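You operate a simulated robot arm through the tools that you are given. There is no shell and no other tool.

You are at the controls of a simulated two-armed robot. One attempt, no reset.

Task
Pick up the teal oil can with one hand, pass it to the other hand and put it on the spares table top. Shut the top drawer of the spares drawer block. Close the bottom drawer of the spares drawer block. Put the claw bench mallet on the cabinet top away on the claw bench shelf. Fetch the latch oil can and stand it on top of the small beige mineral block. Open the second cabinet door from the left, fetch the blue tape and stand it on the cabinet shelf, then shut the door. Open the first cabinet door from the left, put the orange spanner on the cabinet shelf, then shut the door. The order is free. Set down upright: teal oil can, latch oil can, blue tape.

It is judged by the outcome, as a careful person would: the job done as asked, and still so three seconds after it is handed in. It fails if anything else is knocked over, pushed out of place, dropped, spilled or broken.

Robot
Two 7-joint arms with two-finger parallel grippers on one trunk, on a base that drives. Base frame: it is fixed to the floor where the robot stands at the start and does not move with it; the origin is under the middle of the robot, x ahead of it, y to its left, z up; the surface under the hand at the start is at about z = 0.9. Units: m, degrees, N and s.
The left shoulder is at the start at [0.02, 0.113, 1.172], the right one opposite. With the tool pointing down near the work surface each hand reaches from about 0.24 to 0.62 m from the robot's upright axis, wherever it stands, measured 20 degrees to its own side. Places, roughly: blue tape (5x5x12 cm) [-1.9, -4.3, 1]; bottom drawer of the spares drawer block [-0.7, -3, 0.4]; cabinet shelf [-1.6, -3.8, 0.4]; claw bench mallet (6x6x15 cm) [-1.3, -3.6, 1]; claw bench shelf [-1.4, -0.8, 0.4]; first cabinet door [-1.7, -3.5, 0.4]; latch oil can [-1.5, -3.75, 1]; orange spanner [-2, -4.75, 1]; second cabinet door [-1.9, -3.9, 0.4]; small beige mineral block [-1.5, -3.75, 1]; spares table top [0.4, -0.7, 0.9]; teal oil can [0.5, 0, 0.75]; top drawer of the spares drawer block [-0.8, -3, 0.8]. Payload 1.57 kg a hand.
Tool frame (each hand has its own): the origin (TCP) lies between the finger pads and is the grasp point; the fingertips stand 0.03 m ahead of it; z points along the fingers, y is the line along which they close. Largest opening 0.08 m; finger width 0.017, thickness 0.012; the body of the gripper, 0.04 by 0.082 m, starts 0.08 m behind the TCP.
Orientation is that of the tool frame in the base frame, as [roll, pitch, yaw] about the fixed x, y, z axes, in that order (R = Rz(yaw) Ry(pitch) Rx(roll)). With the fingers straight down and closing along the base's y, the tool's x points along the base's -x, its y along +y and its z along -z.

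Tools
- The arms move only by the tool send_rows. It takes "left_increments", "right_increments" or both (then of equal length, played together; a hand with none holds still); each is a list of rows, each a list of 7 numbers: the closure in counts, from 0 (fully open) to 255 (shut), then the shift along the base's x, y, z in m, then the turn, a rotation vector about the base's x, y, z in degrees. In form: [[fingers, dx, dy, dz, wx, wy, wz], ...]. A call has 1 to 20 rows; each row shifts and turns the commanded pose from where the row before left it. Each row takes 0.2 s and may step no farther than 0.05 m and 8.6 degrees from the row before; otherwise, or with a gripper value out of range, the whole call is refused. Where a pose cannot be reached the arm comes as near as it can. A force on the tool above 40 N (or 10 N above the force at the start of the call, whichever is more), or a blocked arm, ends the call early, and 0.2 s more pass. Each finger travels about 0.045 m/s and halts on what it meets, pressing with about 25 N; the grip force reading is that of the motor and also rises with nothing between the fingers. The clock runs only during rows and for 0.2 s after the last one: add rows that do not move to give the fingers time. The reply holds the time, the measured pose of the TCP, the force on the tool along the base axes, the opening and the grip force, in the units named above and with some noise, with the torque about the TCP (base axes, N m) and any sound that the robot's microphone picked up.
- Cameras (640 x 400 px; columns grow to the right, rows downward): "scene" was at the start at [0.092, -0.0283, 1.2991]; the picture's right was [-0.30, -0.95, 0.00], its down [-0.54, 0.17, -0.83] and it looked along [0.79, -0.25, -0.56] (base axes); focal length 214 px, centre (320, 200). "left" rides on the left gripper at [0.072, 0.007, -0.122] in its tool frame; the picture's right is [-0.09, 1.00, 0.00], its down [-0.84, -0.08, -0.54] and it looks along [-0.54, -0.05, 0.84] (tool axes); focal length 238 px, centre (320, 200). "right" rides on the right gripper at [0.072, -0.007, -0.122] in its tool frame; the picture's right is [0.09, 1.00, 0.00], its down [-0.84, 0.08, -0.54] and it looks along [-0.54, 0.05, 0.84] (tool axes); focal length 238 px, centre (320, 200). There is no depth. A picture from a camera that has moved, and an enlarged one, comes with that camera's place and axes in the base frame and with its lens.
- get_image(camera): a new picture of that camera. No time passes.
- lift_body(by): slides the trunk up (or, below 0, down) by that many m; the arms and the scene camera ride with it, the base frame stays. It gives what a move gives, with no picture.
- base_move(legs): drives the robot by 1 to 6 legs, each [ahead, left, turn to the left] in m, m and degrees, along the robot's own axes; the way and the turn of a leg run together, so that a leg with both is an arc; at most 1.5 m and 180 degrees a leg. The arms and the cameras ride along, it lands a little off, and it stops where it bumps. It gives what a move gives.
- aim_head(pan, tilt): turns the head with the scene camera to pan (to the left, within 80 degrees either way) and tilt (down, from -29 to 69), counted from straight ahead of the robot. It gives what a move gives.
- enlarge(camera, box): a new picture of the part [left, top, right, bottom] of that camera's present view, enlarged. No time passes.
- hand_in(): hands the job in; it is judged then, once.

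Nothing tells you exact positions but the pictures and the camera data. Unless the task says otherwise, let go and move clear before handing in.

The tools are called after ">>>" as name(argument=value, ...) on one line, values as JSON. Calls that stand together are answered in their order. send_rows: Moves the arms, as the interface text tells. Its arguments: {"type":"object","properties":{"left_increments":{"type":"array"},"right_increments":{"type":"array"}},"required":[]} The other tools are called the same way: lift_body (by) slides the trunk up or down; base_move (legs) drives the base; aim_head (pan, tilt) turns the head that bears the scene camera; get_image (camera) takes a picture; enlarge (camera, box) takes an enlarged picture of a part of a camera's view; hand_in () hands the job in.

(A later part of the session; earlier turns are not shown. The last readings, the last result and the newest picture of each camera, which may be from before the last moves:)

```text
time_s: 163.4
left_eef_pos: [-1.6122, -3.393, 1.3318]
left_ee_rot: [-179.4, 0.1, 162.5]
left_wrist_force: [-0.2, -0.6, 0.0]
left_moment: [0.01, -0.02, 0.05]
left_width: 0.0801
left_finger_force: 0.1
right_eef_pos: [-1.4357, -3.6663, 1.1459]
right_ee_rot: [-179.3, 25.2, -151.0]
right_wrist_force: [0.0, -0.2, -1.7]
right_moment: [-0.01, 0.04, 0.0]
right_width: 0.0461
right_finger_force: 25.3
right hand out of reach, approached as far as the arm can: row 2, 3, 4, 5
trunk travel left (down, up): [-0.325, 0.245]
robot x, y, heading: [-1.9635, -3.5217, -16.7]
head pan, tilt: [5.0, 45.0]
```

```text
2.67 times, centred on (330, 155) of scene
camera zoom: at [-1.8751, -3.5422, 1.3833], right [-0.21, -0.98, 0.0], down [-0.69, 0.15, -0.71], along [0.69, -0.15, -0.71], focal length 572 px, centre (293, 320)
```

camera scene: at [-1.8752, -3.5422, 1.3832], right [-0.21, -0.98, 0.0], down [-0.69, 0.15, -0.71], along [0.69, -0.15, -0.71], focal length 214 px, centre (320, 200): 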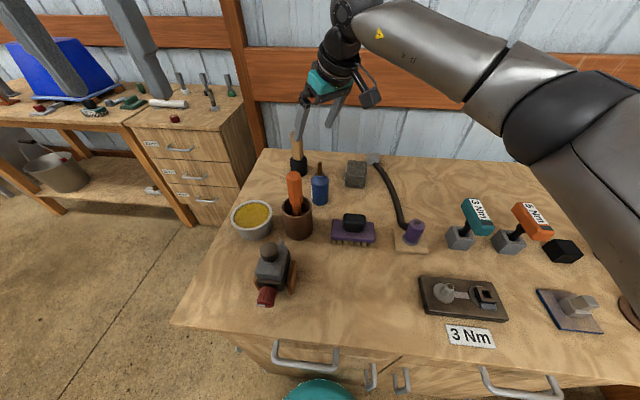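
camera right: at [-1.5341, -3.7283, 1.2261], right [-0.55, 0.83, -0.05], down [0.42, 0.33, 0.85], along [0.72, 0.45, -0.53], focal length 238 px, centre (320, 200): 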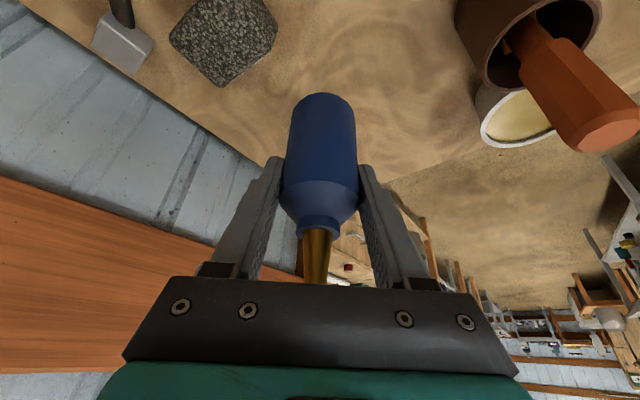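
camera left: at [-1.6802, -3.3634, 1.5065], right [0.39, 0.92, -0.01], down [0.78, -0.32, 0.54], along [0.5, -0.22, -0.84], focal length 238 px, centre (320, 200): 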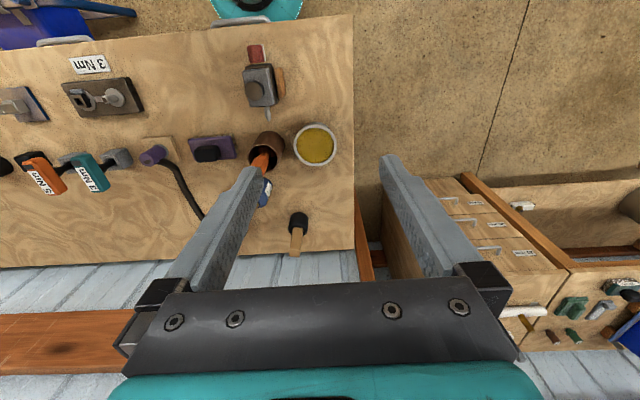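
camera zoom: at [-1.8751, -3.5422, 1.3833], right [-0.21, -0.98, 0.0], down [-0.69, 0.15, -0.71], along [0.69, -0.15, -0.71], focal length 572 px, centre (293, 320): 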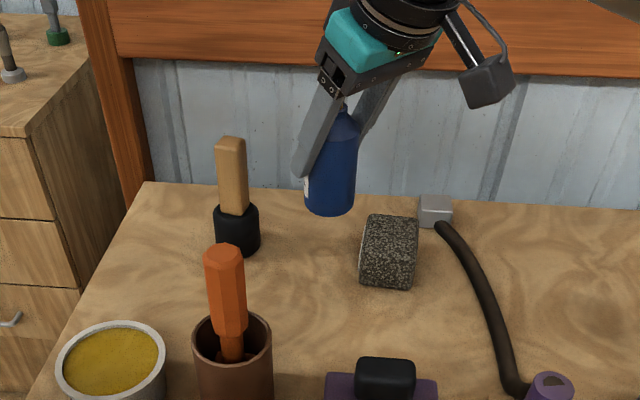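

The yaw limits reach here, so I'll turn the wrist back 30° (there's no cup near the block) and continue.

>>> send_rows(right_increments=[[255, 0, 0, 0, 0, 0, -7.5], [255, 0, 0, 0, 0, 0, -7.5], [255, 0, -0.005, 0, 0, 0, -7.5], [255, 0, -0.01, 0, 0, 0, -7.5], [255, 0.005, -0.015, 0, 0, 0, 0], [255, 0.008, -0.02, 0, 0, 0, 0], [255, 0.01, -0.02, 0, 0, 0, 0], [255, 0.01, -0.015, 0, 0, 0, 0], [255, 0, 0, 0, 0, 0, 0], [255, 0, 0, 0, 0, 0, 0]])

>>> get_image(camera="right")

>>> enlarge(camera="scene", box=[280, 80, 420, 230])

```text
time_s: 165.6
left_eef_pos: [-1.6135, -3.3919, 1.3336]
left_ee_rot: [-179.3, 0.0, 162.6]
left_wrist_force: [0.3, -0.2, -0.7]
left_moment: [-0.05, -0.02, -0.03]
left_width: 0.0799
left_finger_force: 0.0
right_eef_pos: [-1.402, -3.7534, 1.1455]
right_ee_rot: [-179.4, 25.3, 178.8]
right_wrist_force: [0.0, -0.4, -1.5]
right_moment: [-0.02, 0.03, -0.01]
right_width: 0.0463
right_finger_force: 24.6
trunk travel left (down, up): [-0.325, 0.245]
robot x, y, heading: [-1.9619, -3.5222, -16.8]
head pan, tilt: [5.0, 45.0]
```

```text
taken
camera right: at [-1.5181, -3.7547, 1.2252], right [-0.06, 1.0, -0.05], down [0.53, 0.07, 0.85], along [0.85, 0.02, -0.53], focal length 238 px, centre (320, 200)
```

right: 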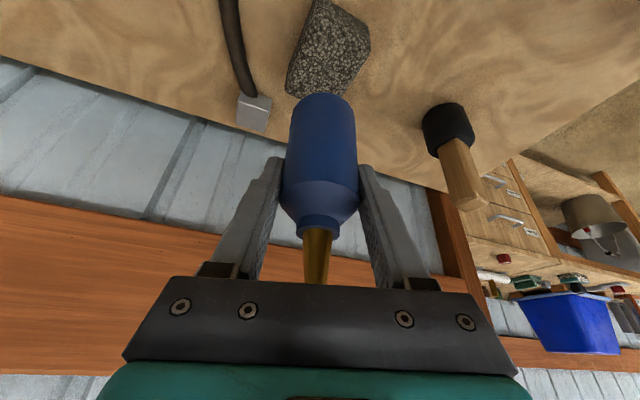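

```text
2.67 times, centred on (350, 155) of scene
camera zoom: at [-1.875, -3.5422, 1.3832], right [-0.21, -0.98, 0.0], down [-0.69, 0.15, -0.71], along [0.69, -0.15, -0.71], focal length 572 px, centre (240, 320)
```

zoom: 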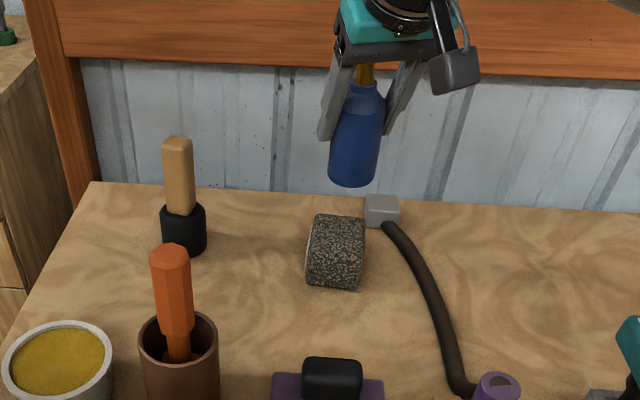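

Alignment over the block is within a few millimetres. I'll lower most of the way, then look again.

>>> send_rows(right_increments=[[255, 0.001, 0.004, -0.015, 0, 0, 0], [255, 0, 0, -0.015, 0, 0, 0], [255, 0, 0, -0.015, 0, 0, 0], [255, 0, 0, -0.013, 0, 0, 0], [255, 0, 0, 0, 0, 0, 0], [255, 0, 0, 0, 0, 0, 0]])

>>> get_image(camera="right")

>>> enlarge(camera="scene", box=[290, 100, 390, 200])

```text
time_s: 167.0
left_eef_pos: [-1.6118, -3.3925, 1.3328]
left_ee_rot: [-179.3, 0.1, 162.4]
left_wrist_force: [0.0, -0.4, 0.0]
left_moment: [0.02, 0.01, -0.01]
left_width: 0.0802
left_finger_force: 0.1
right_eef_pos: [-1.3998, -3.7469, 1.0877]
right_ee_rot: [-179.3, 25.2, 178.9]
right_wrist_force: [0.0, 0.4, -1.6]
right_moment: [0.02, 0.02, 0.02]
right_width: 0.0463
right_finger_force: 25.4
trunk travel left (down, up): [-0.325, 0.245]
robot x, y, heading: [-1.9632, -3.5198, -16.8]
head pan, tilt: [5.0, 45.0]
```

```text
taken
camera right: at [-1.5172, -3.7505, 1.1676], right [-0.06, 1.0, -0.05], down [0.53, 0.07, 0.85], along [0.85, 0.02, -0.53], focal length 238 px, centre (320, 200)
```

right: 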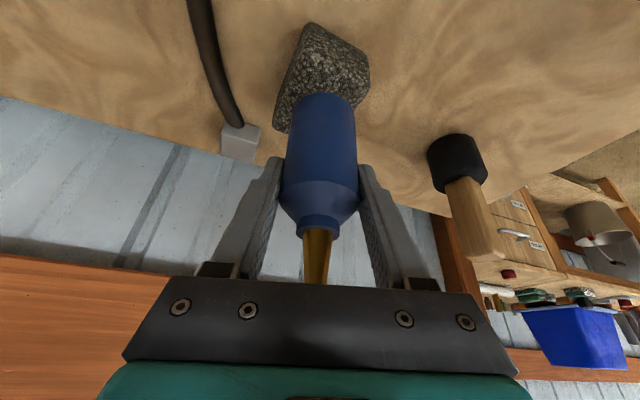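

```text
4.00 times, centred on (340, 150) of scene
camera zoom: at [-1.8751, -3.5422, 1.3833], right [-0.21, -0.98, 0.0], down [-0.69, 0.15, -0.71], along [0.69, -0.15, -0.71], focal length 858 px, centre (240, 400)
```

zoom: 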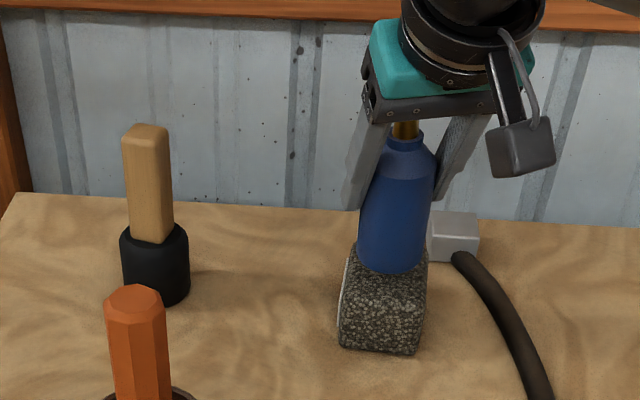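

Centred within ~5 mm. Nudging left 4 mm and lowering to contact.

>>> send_rows(right_increments=[[255, 0.001, 0.004, -0.004, 0, 0, 0], [255, 0, 0, -0.004, 0, 0, 0], [255, 0, 0, -0.003, 0, 0, 0], [255, 0, 0, 0, 0, 0, 0]])

>>> send_rows(right_increments=[[255, 0, 0, -0.003, 0, 0, 0], [255, 0, 0, 0, 0, 0, 0]])

>>> enlarge(camera="scene", box=[290, 100, 390, 200])

```text
time_s: 168.0
left_eef_pos: [-1.614, -3.3932, 1.3331]
left_ee_rot: [-179.3, 0.1, 162.5]
left_wrist_force: [-0.1, 0.8, 0.0]
left_moment: [0.01, 0.03, 0.02]
left_width: 0.08
left_finger_force: 0.1
right_eef_pos: [-1.3999, -3.7436, 1.0767]
right_ee_rot: [-179.3, 25.3, 178.9]
right_wrist_force: [-0.5, 0.2, -0.6]
right_moment: [0.01, 0.0, 0.02]
right_width: 0.0464
right_finger_force: 25.4
trunk travel left (down, up): [-0.325, 0.245]
robot x, y, heading: [-1.9624, -3.5217, -17.1]
head pan, tilt: [5.0, 45.0]
```

```text
time_s: 168.6
left_eef_pos: [-1.6123, -3.3932, 1.3319]
left_ee_rot: [-179.3, 0.1, 162.5]
left_wrist_force: [0.4, 0.5, -0.6]
left_moment: [0.04, 0.0, 0.03]
left_width: 0.0802
left_finger_force: 0.1
right_eef_pos: [-1.4002, -3.7441, 1.0749]
right_ee_rot: [-179.3, 25.3, 178.8]
right_wrist_force: [-0.6, -0.3, -2.0]
right_moment: [-0.02, 0.01, 0.0]
right_width: 0.0462
right_finger_force: 25.8
trunk travel left (down, up): [-0.325, 0.245]
robot x, y, heading: [-1.9646, -3.5196, -16.8]
head pan, tilt: [5.0, 45.0]
```

```text
4.00 times, centred on (340, 150) of scene
camera zoom: at [-1.8751, -3.5422, 1.3833], right [-0.21, -0.98, 0.0], down [-0.69, 0.15, -0.71], along [0.69, -0.15, -0.71], focal length 858 px, centre (240, 400)
```

zoom: 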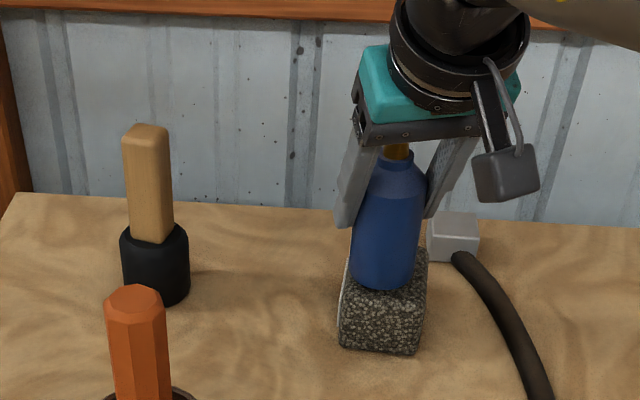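

>>> send_rows(right_increments=[[255, 0, 0, -0.003, 0, 0, 0], [255, 0, 0, -0.002, 0, 0, 0], [255, 0, 0, 0, 0, 0, 0]])

>>> send_rows(right_increments=[[255, 0, 0, -0.003, 0, 0, 0], [255, 0, 0, 0, 0, 0, 0]])

>>> enlarge(camera="scene", box=[290, 100, 390, 200])

```text
time_s: 169.4
left_eef_pos: [-1.6127, -3.3918, 1.3334]
left_ee_rot: [-179.3, 0.1, 162.5]
left_wrist_force: [-0.3, -0.3, 0.4]
left_moment: [0.01, 0.0, -0.02]
left_width: 0.0799
left_finger_force: 0.0
right_eef_pos: [-1.4003, -3.7439, 1.0692]
right_ee_rot: [-179.3, 25.2, 179.0]
right_wrist_force: [0.2, -0.8, -1.4]
right_moment: [0.02, -0.02, 0.0]
right_width: 0.0465
right_finger_force: 24.8
trunk travel left (down, up): [-0.325, 0.245]
robot x, y, heading: [-1.966, -3.5226, -16.7]
head pan, tilt: [5.0, 45.0]
```

```text
time_s: 170.0
left_eef_pos: [-1.6126, -3.3926, 1.3318]
left_ee_rot: [-179.4, 0.0, 162.5]
left_wrist_force: [-0.2, 0.1, -0.7]
left_moment: [-0.03, 0.02, 0.02]
left_width: 0.08
left_finger_force: 0.0
right_eef_pos: [-1.4007, -3.7424, 1.0661]
right_ee_rot: [-179.3, 25.4, 179.0]
right_wrist_force: [-0.4, 0.5, 1.5]
right_moment: [0.03, -0.02, 0.04]
right_width: 0.0462
right_finger_force: 24.8
trunk travel left (down, up): [-0.325, 0.245]
robot x, y, heading: [-1.9635, -3.5222, -17.1]
head pan, tilt: [5.0, 45.0]
```

```text
4.00 times, centred on (340, 150) of scene
camera zoom: at [-1.8754, -3.5421, 1.3833], right [-0.21, -0.98, 0.0], down [-0.69, 0.15, -0.71], along [0.69, -0.15, -0.71], focal length 858 px, centre (240, 400)
```

zoom: 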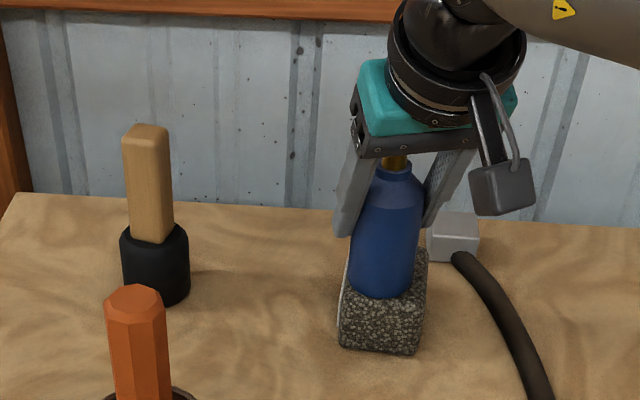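

>>> enlarge(camera="scene", box=[315, 150, 365, 195])

>>> get_image(camera="right")

>>> get_image(camera="left")

```text
8.89 times, centred on (340, 172) of scene
camera zoom: at [-1.8754, -3.5421, 1.3833], right [-0.21, -0.98, 0.0], down [-0.69, 0.15, -0.71], along [0.69, -0.15, -0.71], focal length 1906 px, centre (142, 444)
```

zoom: 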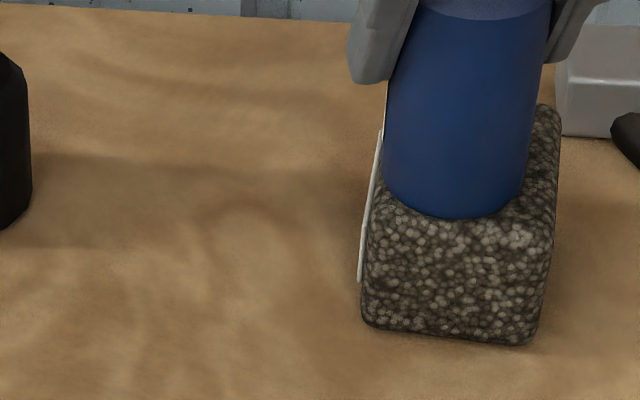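

```text
taken
camera right: at [-1.517, -3.7459, 1.1463], right [-0.06, 1.0, -0.05], down [0.53, 0.07, 0.85], along [0.85, 0.03, -0.53], focal length 238 px, centre (320, 200)
```

right: 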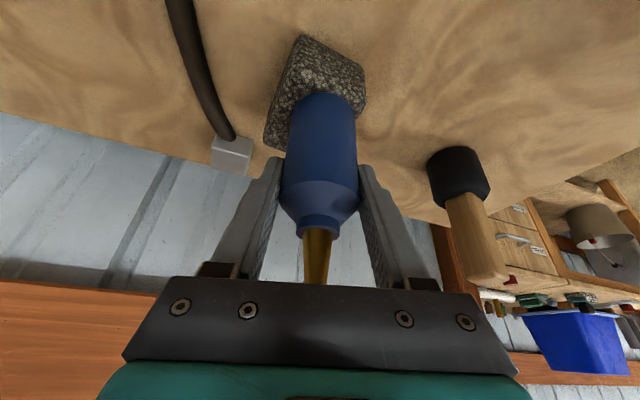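

```text
taken
camera left: at [-1.6805, -3.3633, 1.4566], right [0.39, 0.92, -0.01], down [0.78, -0.32, 0.54], along [0.5, -0.22, -0.84], focal length 238 px, centre (320, 200)
```

left: 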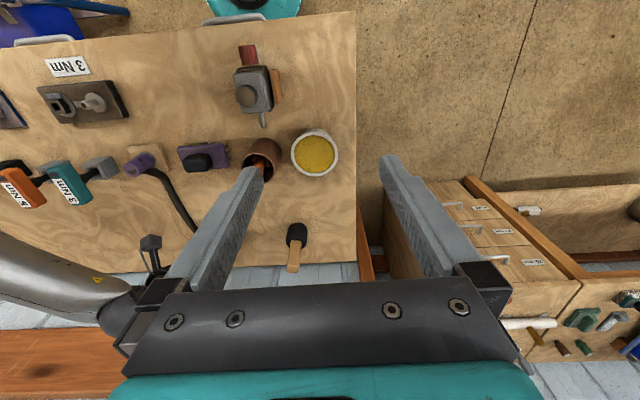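

The can is centred on the block top (the front edge is visible just beyond it). Lowering the last millimetres.

>>> send_rows(right_increments=[[255, 0, 0, -0.002, 0, 0, 0], [255, 0, 0, -0.002, 0, 0, 0], [255, 0, 0, 0, 0, 0, 0]])

```text
time_s: 170.8
left_eef_pos: [-1.6141, -3.3917, 1.3328]
left_ee_rot: [-179.3, 0.2, 162.5]
left_wrist_force: [0.3, 0.3, 0.0]
left_moment: [-0.01, 0.03, -0.01]
left_width: 0.0798
left_finger_force: 0.0
right_eef_pos: [-1.4014, -3.743, 1.0673]
right_ee_rot: [-179.3, 25.7, 179.0]
right_wrist_force: [-2.3, -1.6, 20.1]
right_moment: [0.17, 0.33, 0.05]
right_width: 0.0464
right_finger_force: 24.9
trunk travel left (down, up): [-0.325, 0.245]
robot x, y, heading: [-1.9587, -3.5219, -17.2]
head pan, tilt: [5.0, 45.0]
```

Firm contact (20 N). Relieving slightly, releasing, and withdrawing along the tool axis.

>>> send_rows(right_increments=[[255, 0, 0, 0.002, 0, 0, 0], [140, 0, 0, 0, 0, 0, 0], [80, 0, 0, 0, 0, 0, 0], [20, 0, 0, 0, 0, 0, 0], [0, 0, 0, 0, 0, 0, 0], [0, 0, 0, 0, 0, 0, 0], [0, -0.0042, 0, 0.009, 0, 0, 0], [0, -0.0085, 0, 0.018, 0, 0, 0], [0, -0.0127, 0, 0.027, 0, 0, 0], [0, -0.0127, 0, 0.027, 0, 0, 0], [0, -0.0127, 0, 0.027, 0, 0, 0], [0, -0.0127, 0, 0.027, 0, 0, 0], [0, 0, 0, 0, 0, 0, 0]])

>>> enlarge(camera="scene", box=[260, 80, 400, 230])

>>> get_image(camera="right")

```text
time_s: 173.6
left_eef_pos: [-1.6118, -3.3935, 1.3331]
left_ee_rot: [-179.2, 0.1, 162.4]
left_wrist_force: [-0.4, 0.6, 0.6]
left_moment: [0.0, -0.01, -0.02]
left_width: 0.08
left_finger_force: 0.1
right_eef_pos: [-1.4632, -3.7449, 1.199]
right_ee_rot: [-179.2, 25.2, 178.9]
right_wrist_force: [0.1, -0.5, -0.1]
right_moment: [-0.01, -0.01, 0.0]
right_width: 0.08
right_finger_force: 0.2
trunk travel left (down, up): [-0.325, 0.245]
robot x, y, heading: [-1.9599, -3.5196, -16.7]
head pan, tilt: [5.0, 45.0]
```

```text
2.67 times, centred on (330, 155) of scene
camera zoom: at [-1.875, -3.5422, 1.3832], right [-0.21, -0.98, 0.0], down [-0.69, 0.15, -0.71], along [0.69, -0.15, -0.71], focal length 572 px, centre (293, 320)
```

zoom: 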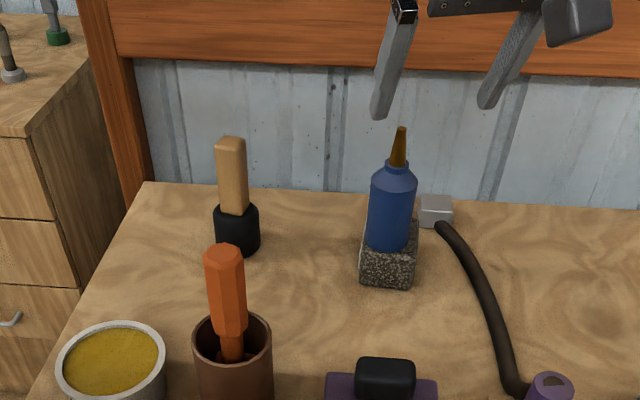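

```text
taken
camera right: at [-1.5805, -3.7465, 1.2784], right [-0.06, 1.0, -0.05], down [0.53, 0.07, 0.85], along [0.85, 0.02, -0.53], focal length 238 px, centre (320, 200)
```

right: 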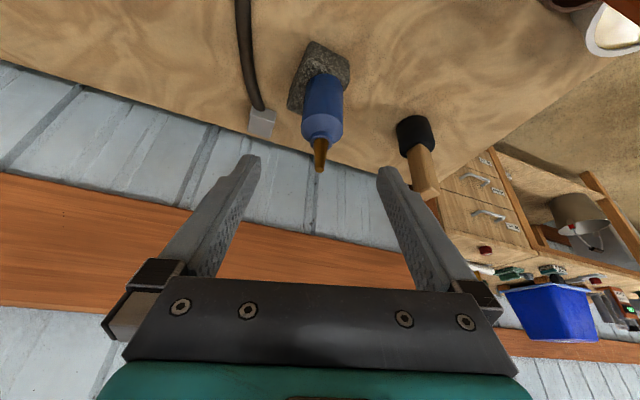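

The latch oil can stands on the mineral block. Now I'll tuck the right hand, back away, and shift right to study the blue tape next to the yellow-capped cylinder.

>>> send_rows(right_increments=[[0, -0.02, 0, 0.03, 0, 0, 0], [0, -0.02, 0, 0.02, 0, 8.3, 0], [0, -0.02, -0.01, 0.02, 0, 8.3, 0], [0, -0.02, -0.01, 0.01, 0, 8.4, 0], [0, -0.02, -0.01, 0, 0, 0, -8], [0, -0.02, -0.01, 0, 0, 0, -8], [0, -0.02, 0, 0, 0, 0, 0], [0, 0, 0, 0, 0, 0, 0]])

>>> base_move(legs=[[-0.3, 0, 0], [0, -0.4, 0]])

>>> aim_head(pan=-30, tilt=35)

>>> get_image(camera="scene")

>>> get_image(camera="right")

```text
time_s: 175.4
left_eef_pos: [-1.6117, -3.3925, 1.3338]
left_ee_rot: [-179.2, 0.1, 162.5]
left_wrist_force: [0.1, -0.1, -0.7]
left_moment: [0.01, 0.0, 0.0]
left_width: 0.0802
left_finger_force: 0.1
right_eef_pos: [-1.6041, -3.7838, 1.2794]
right_ee_rot: [-178.9, 0.2, 163.0]
right_wrist_force: [0.0, 0.5, 0.7]
right_moment: [-0.01, 0.0, 0.01]
right_width: 0.0799
right_finger_force: 0.0
trunk travel left (down, up): [-0.325, 0.245]
robot x, y, heading: [-1.9642, -3.5217, -16.8]
head pan, tilt: [5.0, 45.0]
```

```text
time_s: 179.6
left_eef_pos: [-2.0164, -3.69, 1.3311]
left_ee_rot: [-179.3, 0.2, 162.6]
left_wrist_force: [-0.3, -1.1, 0.9]
left_moment: [0.03, 0.02, 0.02]
left_width: 0.0799
left_finger_force: 0.0
right_eef_pos: [-2.0067, -4.0815, 1.2793]
right_ee_rot: [-179.0, 0.4, 163.3]
right_wrist_force: [-0.4, 0.4, -0.3]
right_moment: [0.01, 0.0, 0.0]
right_width: 0.0801
right_finger_force: 0.1
trunk travel left (down, up): [-0.325, 0.245]
robot x, y, heading: [-2.3677, -3.8219, -16.6]
head pan, tilt: [5.0, 45.0]
```

```text
time_s: 180.6
left_eef_pos: [-2.0168, -3.689, 1.332]
left_ee_rot: [-179.3, 0.1, 162.7]
left_wrist_force: [-0.9, 0.4, -0.3]
left_moment: [0.02, -0.03, -0.01]
left_width: 0.0799
left_finger_force: 0.1
right_eef_pos: [-2.0067, -4.0798, 1.2795]
right_ee_rot: [-178.9, 0.3, 163.3]
right_wrist_force: [0.3, -0.2, 0.2]
right_moment: [-0.04, 0.01, 0.03]
right_width: 0.0799
right_finger_force: 0.1
trunk travel left (down, up): [-0.325, 0.245]
robot x, y, heading: [-2.3647, -3.8158, -16.7]
head pan, tilt: [-30.0, 35.0]
```

```text
taken
camera scene: at [-2.298, -3.8881, 1.3981], right [-0.73, -0.69, 0.0], down [-0.39, 0.42, -0.82], along [0.56, -0.6, -0.57], focal length 214 px, centre (320, 200)
```

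scene: 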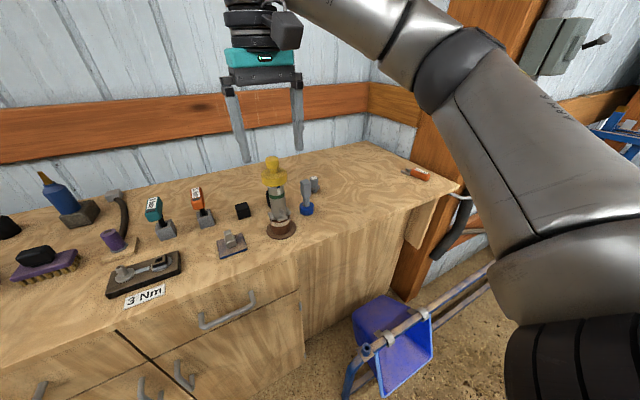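

```text
taken
camera right: at [-2.0762, -4.0632, 1.4007], right [0.2, 0.98, -0.02], down [0.82, -0.16, 0.54], along [0.53, -0.12, -0.84], focal length 238 px, centre (320, 200)
```

right: 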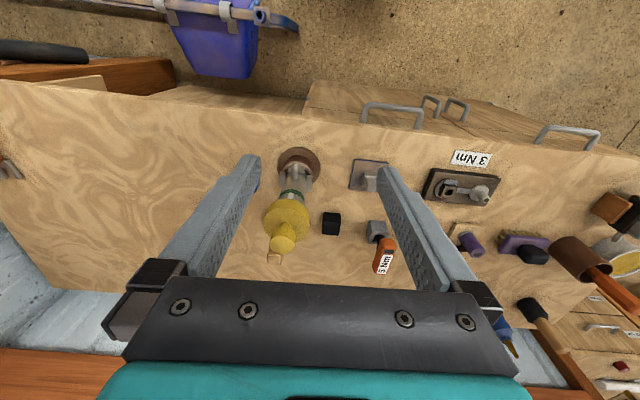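

>>> enlarge(camera="scene", box=[210, 140, 350, 260])

>>> enlarge(camera="right", box=[140, 120, 440, 300])

>>> enlarge(camera="scene", box=[330, 120, 640, 400])

```text
3.33 times, centred on (280, 200) of scene
camera zoom: at [-2.298, -3.8881, 1.3981], right [-0.73, -0.69, 0.0], down [-0.39, 0.42, -0.82], along [0.56, -0.6, -0.57], focal length 715 px, centre (453, 200)
```

zoom: 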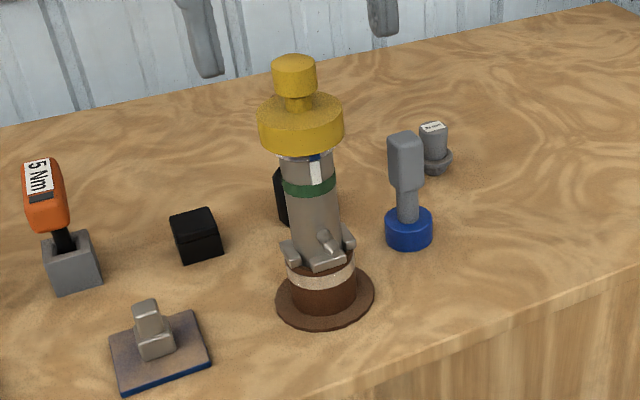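

```text
2.13 times, centred on (290, 210) of right
camera zoom: at [-2.0762, -4.0632, 1.4007], right [0.2, 0.98, -0.02], down [0.82, -0.16, 0.54], along [0.53, -0.12, -0.84], focal length 508 px, centre (384, 179)
```

zoom: 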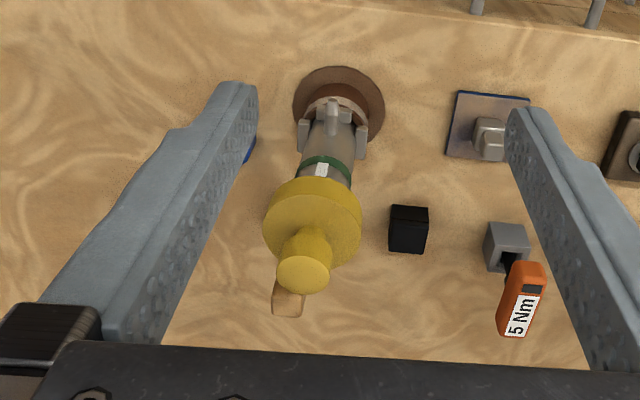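

```text
1.43 times, centred on (485, 260) of scene
camera zoom: at [-2.298, -3.8881, 1.3981], right [-0.73, -0.69, 0.0], down [-0.39, 0.42, -0.82], along [0.56, -0.6, -0.57], focal length 306 px, centre (84, 114)
```

zoom: 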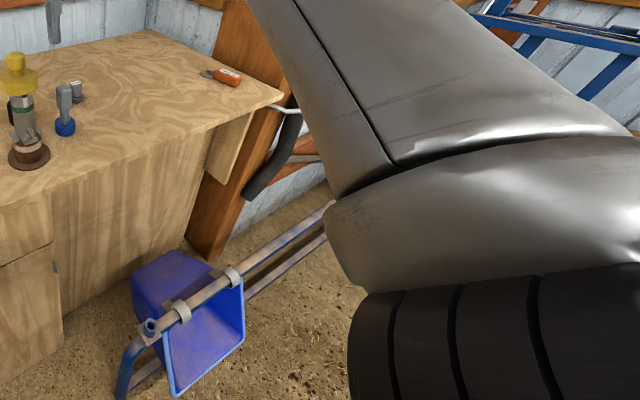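

The tape (blue base, grey head, ~12 cm tall) is at about (-1.872, -4.274), 12 cm right of the yellow-capped cylinder. I'll line up, then approach it from the front with a 45° tilt, fingers closing on the grey head.

>>> base_move(legs=[[0.1, -0.13, 0]])

>>> send_rows(right_increments=[[0, -0.01, 0, 0, -2.19, -7.17, 0], [0, -0.01, 0, 0, -2.19, -7.17, 0], [0, -0.01, 0, 0, -2.19, -7.17, 0], [0, -0.01, 0, 0, -2.19, -7.17, 0], [0, -0.01, 0, 0, -2.19, -7.17, 0], [0, -0.01, 0, 0, -2.19, -7.17, 0], [0, 0, 0, 0, 0, 0, 0]])

>>> aim_head(pan=-15, tilt=40)

>>> get_image(camera="right")

>>> get_image(camera="scene")

```text
time_s: 182.0
left_eef_pos: [-1.9577, -3.8428, 1.3324]
left_ee_rot: [-179.3, 0.1, 162.5]
left_wrist_force: [0.4, -0.6, 0.1]
left_moment: [0.03, -0.03, -0.03]
left_width: 0.0799
left_finger_force: 0.0
right_eef_pos: [-1.9486, -4.2337, 1.2795]
right_ee_rot: [-178.9, 0.3, 163.2]
right_wrist_force: [-0.5, -0.1, 0.4]
right_moment: [0.02, -0.02, -0.03]
right_width: 0.0799
right_finger_force: 0.1
trunk travel left (down, up): [-0.325, 0.245]
robot x, y, heading: [-2.3055, -3.9702, -16.7]
head pan, tilt: [-30.0, 35.0]
```

```text
time_s: 183.6
left_eef_pos: [-1.9575, -3.8415, 1.3327]
left_ee_rot: [-179.3, 0.1, 162.6]
left_wrist_force: [-0.5, 0.7, 1.1]
left_moment: [-0.02, -0.02, 0.01]
left_width: 0.0798
left_finger_force: 0.1
right_eef_pos: [-2.0077, -4.2326, 1.28]
right_ee_rot: [-178.7, 45.3, 163.3]
right_wrist_force: [-0.3, -0.2, 0.9]
right_moment: [0.01, -0.01, -0.01]
right_width: 0.0804
right_finger_force: 0.0
trunk travel left (down, up): [-0.325, 0.245]
robot x, y, heading: [-2.3056, -3.9689, -16.7]
head pan, tilt: [-30.0, 35.0]
```

```text
time_s: 184.4
left_eef_pos: [-1.9589, -3.8419, 1.3327]
left_ee_rot: [-179.3, 0.0, 162.5]
left_wrist_force: [-0.2, 0.1, 0.7]
left_moment: [0.01, 0.03, 0.01]
left_width: 0.08
left_finger_force: 0.1
right_eef_pos: [-2.0082, -4.2319, 1.2807]
right_ee_rot: [-178.7, 45.3, 163.3]
right_wrist_force: [0.0, -0.4, 0.1]
right_moment: [0.01, -0.01, -0.04]
right_width: 0.0801
right_finger_force: 0.0
trunk travel left (down, up): [-0.325, 0.245]
robot x, y, heading: [-2.3092, -3.9696, -16.7]
head pan, tilt: [-15.0, 40.0]
```

```text
taken
camera right: at [-2.1398, -4.1963, 1.3144], right [0.24, 0.97, -0.08], down [0.22, 0.03, 0.97], along [0.94, -0.25, -0.21], focal length 238 px, centre (320, 200)
```

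right: 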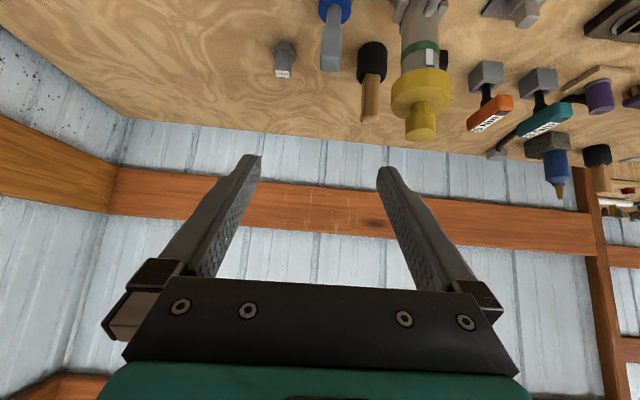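

```text
taken
camera scene: at [-2.2278, -4.0208, 1.3905], right [-0.53, -0.85, 0.0], down [-0.55, 0.34, -0.77], along [0.65, -0.4, -0.64], focal length 214 px, centre (320, 200)
```

scene: 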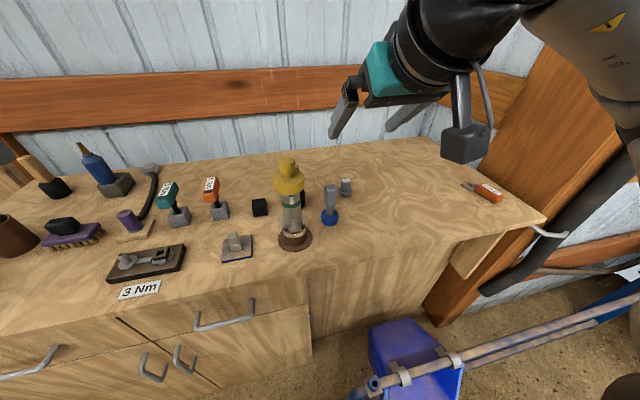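

The hand camera confirms the tape at (-1.869, -4.271). Moving to the pregrasp pose.

>>> send_rows(right_increments=[[0, 0.011, -0.0033, -0.028, 0, 0, 0], [0, 0.011, -0.0033, -0.028, 0, 0, 0], [0, 0.011, -0.0033, -0.028, 0, 0, 0], [0, 0.011, -0.0034, -0.028, 0, 0, 0], [0, 0.012, -0.0034, -0.029, 0, 0, 0], [0, 0.012, -0.0034, -0.029, 0, 0, 0], [0, 0, 0, 0, 0, 0, 0], [0, 0, 0, 0, 0, 0, 0]])

>>> get_image(camera="right")

>>> enlarge(camera="scene", box=[240, 100, 420, 270])

```text
time_s: 186.2
left_eef_pos: [-1.9577, -3.8425, 1.333]
left_ee_rot: [-179.3, 0.1, 162.6]
left_wrist_force: [0.8, -0.3, 0.1]
left_moment: [-0.03, 0.0, 0.02]
left_width: 0.0799
left_finger_force: 0.0
right_eef_pos: [-1.94, -4.2545, 1.1099]
right_ee_rot: [-178.7, 45.2, 163.3]
right_wrist_force: [0.6, 0.3, 1.0]
right_moment: [-0.01, 0.02, 0.01]
right_width: 0.0799
right_finger_force: 0.0
trunk travel left (down, up): [-0.325, 0.245]
robot x, y, heading: [-2.3062, -3.9681, -16.8]
head pan, tilt: [-15.0, 40.0]
```

```text
taken
camera right: at [-2.0719, -4.2177, 1.1439], right [0.24, 0.97, -0.08], down [0.22, 0.03, 0.97], along [0.94, -0.25, -0.21], focal length 238 px, centre (320, 200)
```

right: 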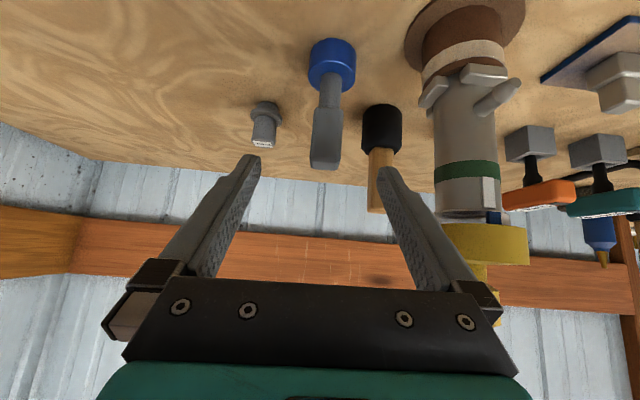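

```text
2.35 times, centred on (330, 185) of scene
camera zoom: at [-2.2277, -4.0208, 1.3905], right [-0.53, -0.85, 0.0], down [-0.55, 0.34, -0.77], along [0.65, -0.4, -0.64], focal length 505 px, centre (296, 235)
```

zoom: 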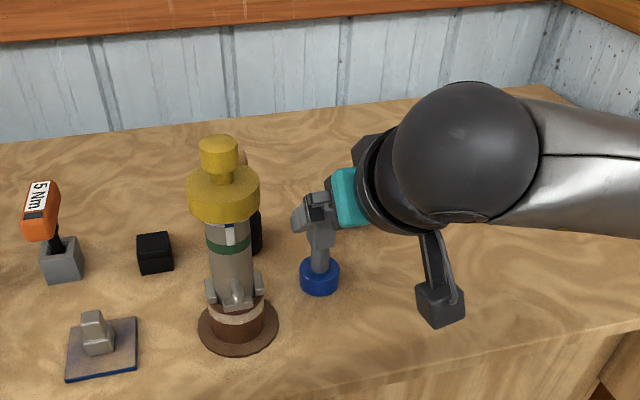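

Slight correction of 1 cm to the left; advancing to the head and closing.

>>> send_rows(right_increments=[[0, 0.014, -0.0025, -0.0136, 0, 0, 0], [0, 0.014, -0.0025, -0.0136, 0, 0, 0], [0, 0.014, -0.0025, -0.0136, 0, 0, 0], [0, 0.014, -0.0025, -0.0136, 0, 0, 0], [0, 0.014, -0.0025, -0.0136, 0, 0, 0], [0, 0, 0, 0, 0, 0, 0], [0, 0, 0, 0, 0, 0, 0]])

>>> get_image(camera="right")

>>> enlarge(camera="scene", box=[240, 100, 420, 270])

```text
time_s: 187.8
left_eef_pos: [-1.9583, -3.8418, 1.3325]
left_ee_rot: [-179.3, 0.1, 162.6]
left_wrist_force: [0.2, 0.1, -0.3]
left_moment: [0.0, 0.01, 0.0]
left_width: 0.08
left_finger_force: 0.2
right_eef_pos: [-1.8697, -4.2647, 1.0414]
right_ee_rot: [-178.7, 45.2, 163.3]
right_wrist_force: [-0.3, -0.3, -0.1]
right_moment: [0.02, -0.03, 0.03]
right_width: 0.0799
right_finger_force: 0.1
trunk travel left (down, up): [-0.325, 0.245]
robot x, y, heading: [-2.3077, -3.971, -16.6]
head pan, tilt: [-15.0, 40.0]
```

```text
taken
camera right: at [-2.0016, -4.2291, 1.0761], right [0.24, 0.97, -0.08], down [0.22, 0.03, 0.97], along [0.94, -0.25, -0.21], focal length 238 px, centre (320, 200)
```

right: 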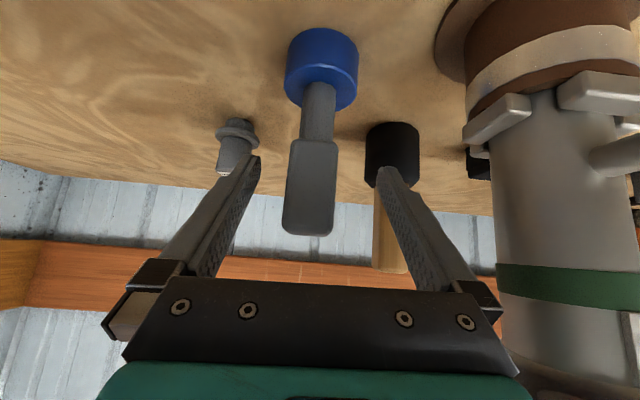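

```text
2.35 times, centred on (330, 185) of scene
camera zoom: at [-2.2277, -4.0208, 1.3905], right [-0.53, -0.85, 0.0], down [-0.55, 0.34, -0.77], along [0.65, -0.4, -0.64], focal length 505 px, centre (296, 235)
```

zoom: 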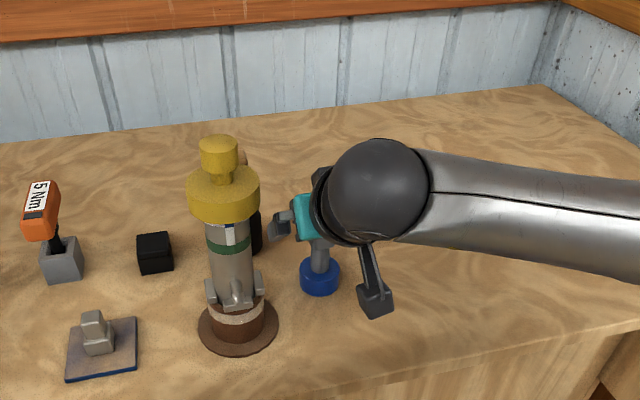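

The head sits between the fingers at grasp depth. Closing.

>>> send_rows(right_increments=[[255, 0, 0, 0, 0, 0, 0], [255, 0, 0, 0, 0, 0, 0], [255, 0, 0, 0, 0, 0, 0], [255, 0, 0, 0, 0, 0, 0], [255, 0, 0, 0, 0, 0, 0], [255, 0, 0, 0, 0, 0, 0], [255, 0, 0, 0, 0, 0, 0]])

>>> get_image(camera="right")

```text
time_s: 189.4
left_eef_pos: [-1.9583, -3.8416, 1.333]
left_ee_rot: [-179.2, 0.1, 162.6]
left_wrist_force: [0.7, -0.4, 0.9]
left_moment: [-0.02, 0.0, -0.03]
left_width: 0.08
left_finger_force: 0.0
right_eef_pos: [-1.8697, -4.2656, 1.0407]
right_ee_rot: [-178.7, 45.3, 163.2]
right_wrist_force: [0.4, -0.8, 1.3]
right_moment: [-0.03, 0.01, 0.0]
right_width: 0.0278
right_finger_force: 25.2
trunk travel left (down, up): [-0.325, 0.245]
robot x, y, heading: [-2.3041, -3.9689, -16.9]
head pan, tilt: [-15.0, 40.0]
```

```text
taken
camera right: at [-2.0018, -4.2292, 1.0763], right [0.24, 0.97, -0.08], down [0.22, 0.03, 0.97], along [0.94, -0.25, -0.21], focal length 238 px, centre (320, 200)
```

right: 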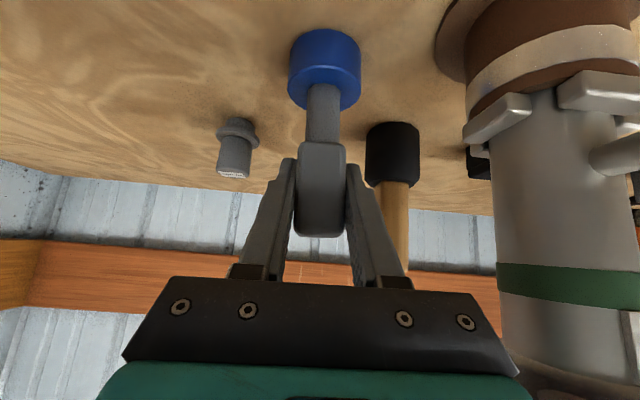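

The tape is gripped (2.8 cm head). Lifting it straight up, then drawing back toward the robot.

>>> send_rows(right_increments=[[255, 0, 0, 0.01, 0, 0, 0], [255, 0, 0, 0.02, 0, 0, 0], [255, 0, 0, 0.03, 0, 0, 0], [255, 0, 0, 0.03, 0, 0, 0], [255, 0, 0, 0.03, 0, 0, 0], [255, -0.02, 0.006, 0.03, 0, 0, 0], [255, -0.03, 0.009, 0.01, 0, 0, 0], [255, -0.03, 0.009, 0, 0, 0, 0], [255, -0.03, 0.009, 0, 0, 0, 0], [255, -0.02, 0.006, 0, 0, 0, 0], [255, 0, 0, 0, 0, 0, 0]])

>>> get_image(camera="right")

>>> base_move(legs=[[-0.2, 0, 0], [0, 0.3, 0]])

>>> aim_head(pan=0, tilt=45)

>>> get_image(camera="scene")

```text
time_s: 191.8
left_eef_pos: [-1.9585, -3.8419, 1.3321]
left_ee_rot: [-179.3, 0.2, 162.6]
left_wrist_force: [-0.6, -0.1, 0.4]
left_moment: [0.02, 0.03, 0.01]
left_width: 0.08
left_finger_force: 0.0
right_eef_pos: [-1.9888, -4.227, 1.2082]
right_ee_rot: [-178.7, 45.1, 163.3]
right_wrist_force: [-0.1, 0.4, -1.4]
right_moment: [0.0, -0.01, -0.01]
right_width: 0.0274
right_finger_force: 25.0
right hand out of reach, approached as far as the arm can: row 10
trunk travel left (down, up): [-0.325, 0.245]
robot x, y, heading: [-2.3068, -3.9702, -16.8]
head pan, tilt: [-15.0, 40.0]
```

```text
taken
camera right: at [-2.12, -4.1918, 1.2416], right [0.24, 0.97, -0.08], down [0.22, 0.03, 0.97], along [0.94, -0.25, -0.21], focal length 238 px, centre (320, 200)
```

right: 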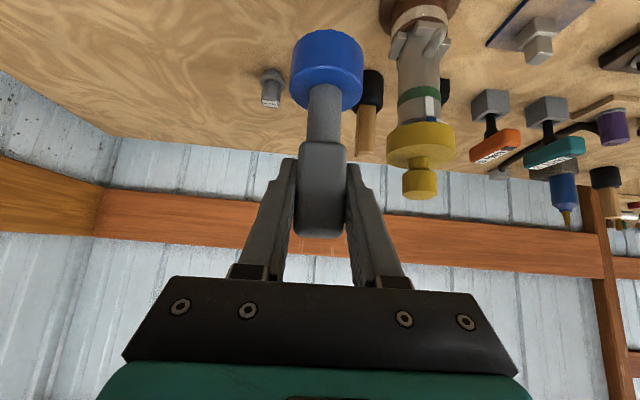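

```text
time_s: 195.0
left_eef_pos: [-2.0619, -3.4945, 1.3326]
left_ee_rot: [-179.3, 0.0, 162.7]
left_wrist_force: [-0.4, 0.4, -0.3]
left_moment: [-0.02, 0.02, -0.02]
left_width: 0.0802
left_finger_force: 0.1
right_eef_pos: [-2.0911, -3.8799, 1.2074]
right_ee_rot: [-178.6, 45.1, 163.4]
right_wrist_force: [1.3, 0.6, -1.1]
right_moment: [-0.03, 0.01, 0.03]
right_width: 0.0276
right_finger_force: 25.1
trunk travel left (down, up): [-0.325, 0.245]
robot x, y, heading: [-2.4124, -3.6225, -16.6]
head pan, tilt: [-15.0, 40.0]
```

```text
time_s: 195.8
left_eef_pos: [-2.0609, -3.4954, 1.3327]
left_ee_rot: [-179.3, 0.0, 162.8]
left_wrist_force: [0.0, 0.2, -0.2]
left_moment: [-0.02, 0.02, 0.0]
left_width: 0.08
left_finger_force: 0.0
right_eef_pos: [-2.0904, -3.8803, 1.208]
right_ee_rot: [-178.7, 45.1, 163.3]
right_wrist_force: [-1.2, -0.2, -1.2]
right_moment: [-0.03, 0.02, 0.0]
right_width: 0.0277
right_finger_force: 24.2
trunk travel left (down, up): [-0.325, 0.245]
robot x, y, heading: [-2.4098, -3.6245, -16.5]
head pan, tilt: [0.0, 45.0]
```

```text
taken
camera scene: at [-2.3256, -3.6525, 1.3833], right [-0.29, -0.96, 0.0], down [-0.68, 0.2, -0.71], along [0.68, -0.2, -0.71], focal length 214 px, centre (320, 200)
```

scene: 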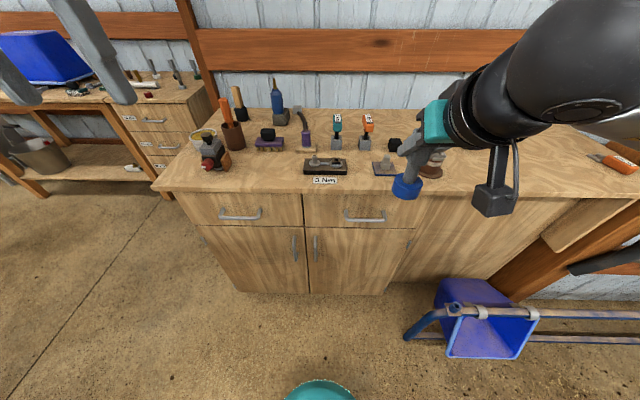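

I can see both door handles. I'll lower the trunk, move the right hand (holding the tape) outward, and bring the left hand tilted 45° in front of the second door's handle.

>>> lift_body(by=-0.22)

>>> send_rows(left_increments=[[0, 0, 0, -0.01, -2.13, -7.19, 0], [0, 0, 0, -0.02, -2.13, -7.19, 0], [0, 0, 0, -0.02, -2.13, -7.19, 0], [0, 0, 0, -0.02, -2.13, -7.19, 0], [0, 0, -0.01, -0.02, -2.13, -7.19, 0], [0, 0, -0.02, -0.02, -2.13, -7.19, 0], [0, 0.01, -0.03, -0.02, 0, 0, 0], [0, 0.01, -0.03, -0.02, 0, 0, 0], [0, 0.01, -0.03, -0.02, 0, 0, 0], [0, 0.01, -0.03, -0.02, 0, 0, 0], [0, 0.01, -0.03, -0.03, 0, 0, 0], [0, 0.01, -0.02, -0.03, 0, 0, 0], [0, 0, 0, 0, 0, 0, 0]], right_increments=[[255, -0.002, -0.01, 0, 0, 0, 0], [255, -0.002, -0.01, 0, 0, 0, 0], [255, -0.003, -0.01, 0, 0, 0, 0], [255, -0.003, -0.01, 0, 0, 0, 0], [255, -0.003, -0.01, 0, 0, 0, 0], [255, -0.003, -0.01, 0, 0, 0, 0], [255, -0.003, -0.01, 0, 0, 0, 0], [255, -0.003, -0.01, 0, 0, 0, 0], [255, 0, 0, 0, 0, 0, 0], [255, 0, 0, 0, 0, 0, 0], [255, 0, 0, 0, 0, 0, 0], [255, 0, 0, 0, 0, 0, 0], [255, 0, 0, 0, 0, 0, 0]])

>>> get_image(camera="scene")

>>> get_image(camera="left")

```text
time_s: 198.1
left_eef_pos: [-2.0614, -3.4952, 1.1131]
left_ee_rot: [-179.4, 0.1, 162.6]
left_wrist_force: [0.2, 0.2, 0.3]
left_moment: [0.01, 0.02, 0.02]
left_width: 0.08
left_finger_force: 0.1
right_eef_pos: [-2.0903, -3.8801, 0.987]
right_ee_rot: [-178.8, 45.1, 163.3]
right_wrist_force: [1.1, 1.1, -1.4]
right_moment: [0.0, 0.0, -0.01]
right_width: 0.0277
right_finger_force: 24.8
trunk travel left (down, up): [-0.105, 0.465]
robot x, y, heading: [-2.4107, -3.6253, -16.6]
head pan, tilt: [0.0, 45.0]
```

```text
time_s: 200.9
left_eef_pos: [-1.9553, -3.7012, 0.8987]
left_ee_rot: [179.8, 45.1, 162.2]
left_wrist_force: [0.0, -0.4, 0.6]
left_moment: [0.01, 0.03, 0.03]
left_width: 0.0801
left_finger_force: 0.1
left hand out of reach, approached as far as the arm can: row 5, 6
right_eef_pos: [-2.1127, -3.961, 0.9873]
right_ee_rot: [-178.7, 45.1, 163.4]
right_wrist_force: [0.5, 0.9, -0.6]
right_moment: [0.02, 0.01, 0.0]
right_width: 0.0278
right_finger_force: 25.3
trunk travel left (down, up): [-0.105, 0.465]
robot x, y, heading: [-2.4117, -3.6247, -16.8]
head pan, tilt: [0.0, 45.0]
```

```text
taken
camera scene: at [-2.3255, -3.6524, 1.1633], right [-0.29, -0.96, 0.0], down [-0.68, 0.2, -0.71], along [0.68, -0.2, -0.71], focal length 214 px, centre (320, 200)
```

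scene: 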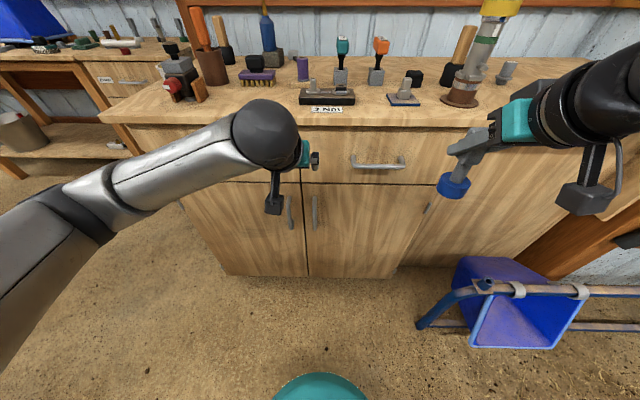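

```text
taken
camera left: at [-2.0854, -3.654, 0.9353], right [0.36, 0.93, 0.07], down [0.17, -0.14, 0.98], along [0.92, -0.34, -0.21], focal length 238 px, centre (320, 200)
```

left: 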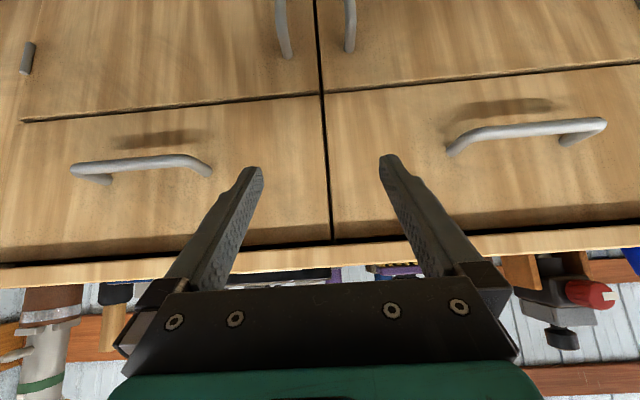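

The left hand is in front of the drawers; the handle tops are visible. I'll go down to the pre-grasp height in front of the second door's handle.

>>> send_rows(left_increments=[[0, -0.003, -0.008, -0.03, 0, 0, 0], [0, -0.003, -0.008, -0.03, 0, 0, 0], [0, -0.003, -0.008, -0.03, 0, 0, 0], [0, -0.003, -0.008, -0.03, 0, 0, 0], [0, 0, -0.006, -0.03, 0, 0, 0], [0, 0, 0, -0.015, 0, 0, 0], [0, 0, 0, 0, 0, 0, 0]])

>>> get_image(camera="left")

>>> enlarge(camera="scene", box=[180, 100, 480, 300])

```text
time_s: 202.5
left_eef_pos: [-1.9684, -3.7402, 0.7334]
left_ee_rot: [179.8, 45.2, 162.4]
left_wrist_force: [0.3, -0.1, 0.4]
left_moment: [0.0, -0.01, 0.0]
left_width: 0.0798
left_finger_force: 0.0
right_eef_pos: [-2.113, -3.9607, 0.9865]
right_ee_rot: [-178.7, 45.1, 163.2]
right_wrist_force: [0.4, 0.4, -0.5]
right_moment: [0.03, 0.0, -0.01]
right_width: 0.0276
right_finger_force: 25.1
trunk travel left (down, up): [-0.105, 0.465]
robot x, y, heading: [-2.4117, -3.6229, -16.9]
head pan, tilt: [0.0, 45.0]
```

```text
taken
camera left: at [-2.0987, -3.6915, 0.7708], right [0.36, 0.93, 0.07], down [0.17, -0.14, 0.98], along [0.92, -0.34, -0.21], focal length 238 px, centre (320, 200)
```

left: 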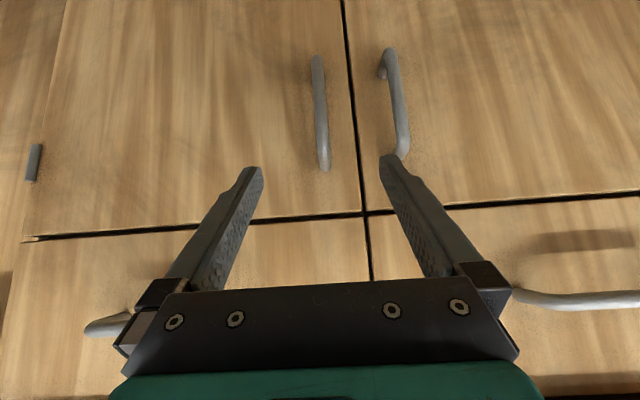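

```text
2.00 times, centred on (330, 200) of scene
camera zoom: at [-2.3255, -3.6524, 1.1633], right [-0.29, -0.96, 0.0], down [-0.68, 0.2, -0.71], along [0.68, -0.2, -0.71], focal length 429 px, centre (300, 200)
```

zoom: 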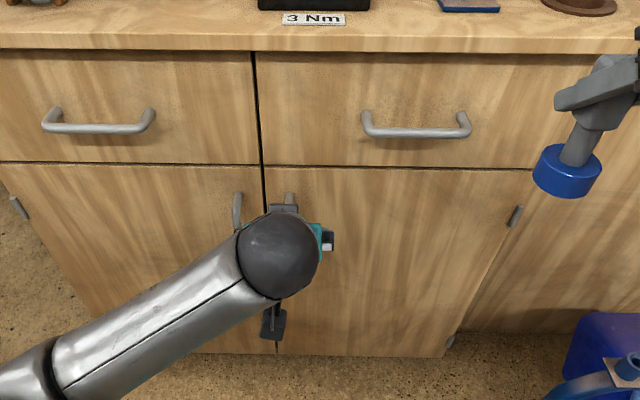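

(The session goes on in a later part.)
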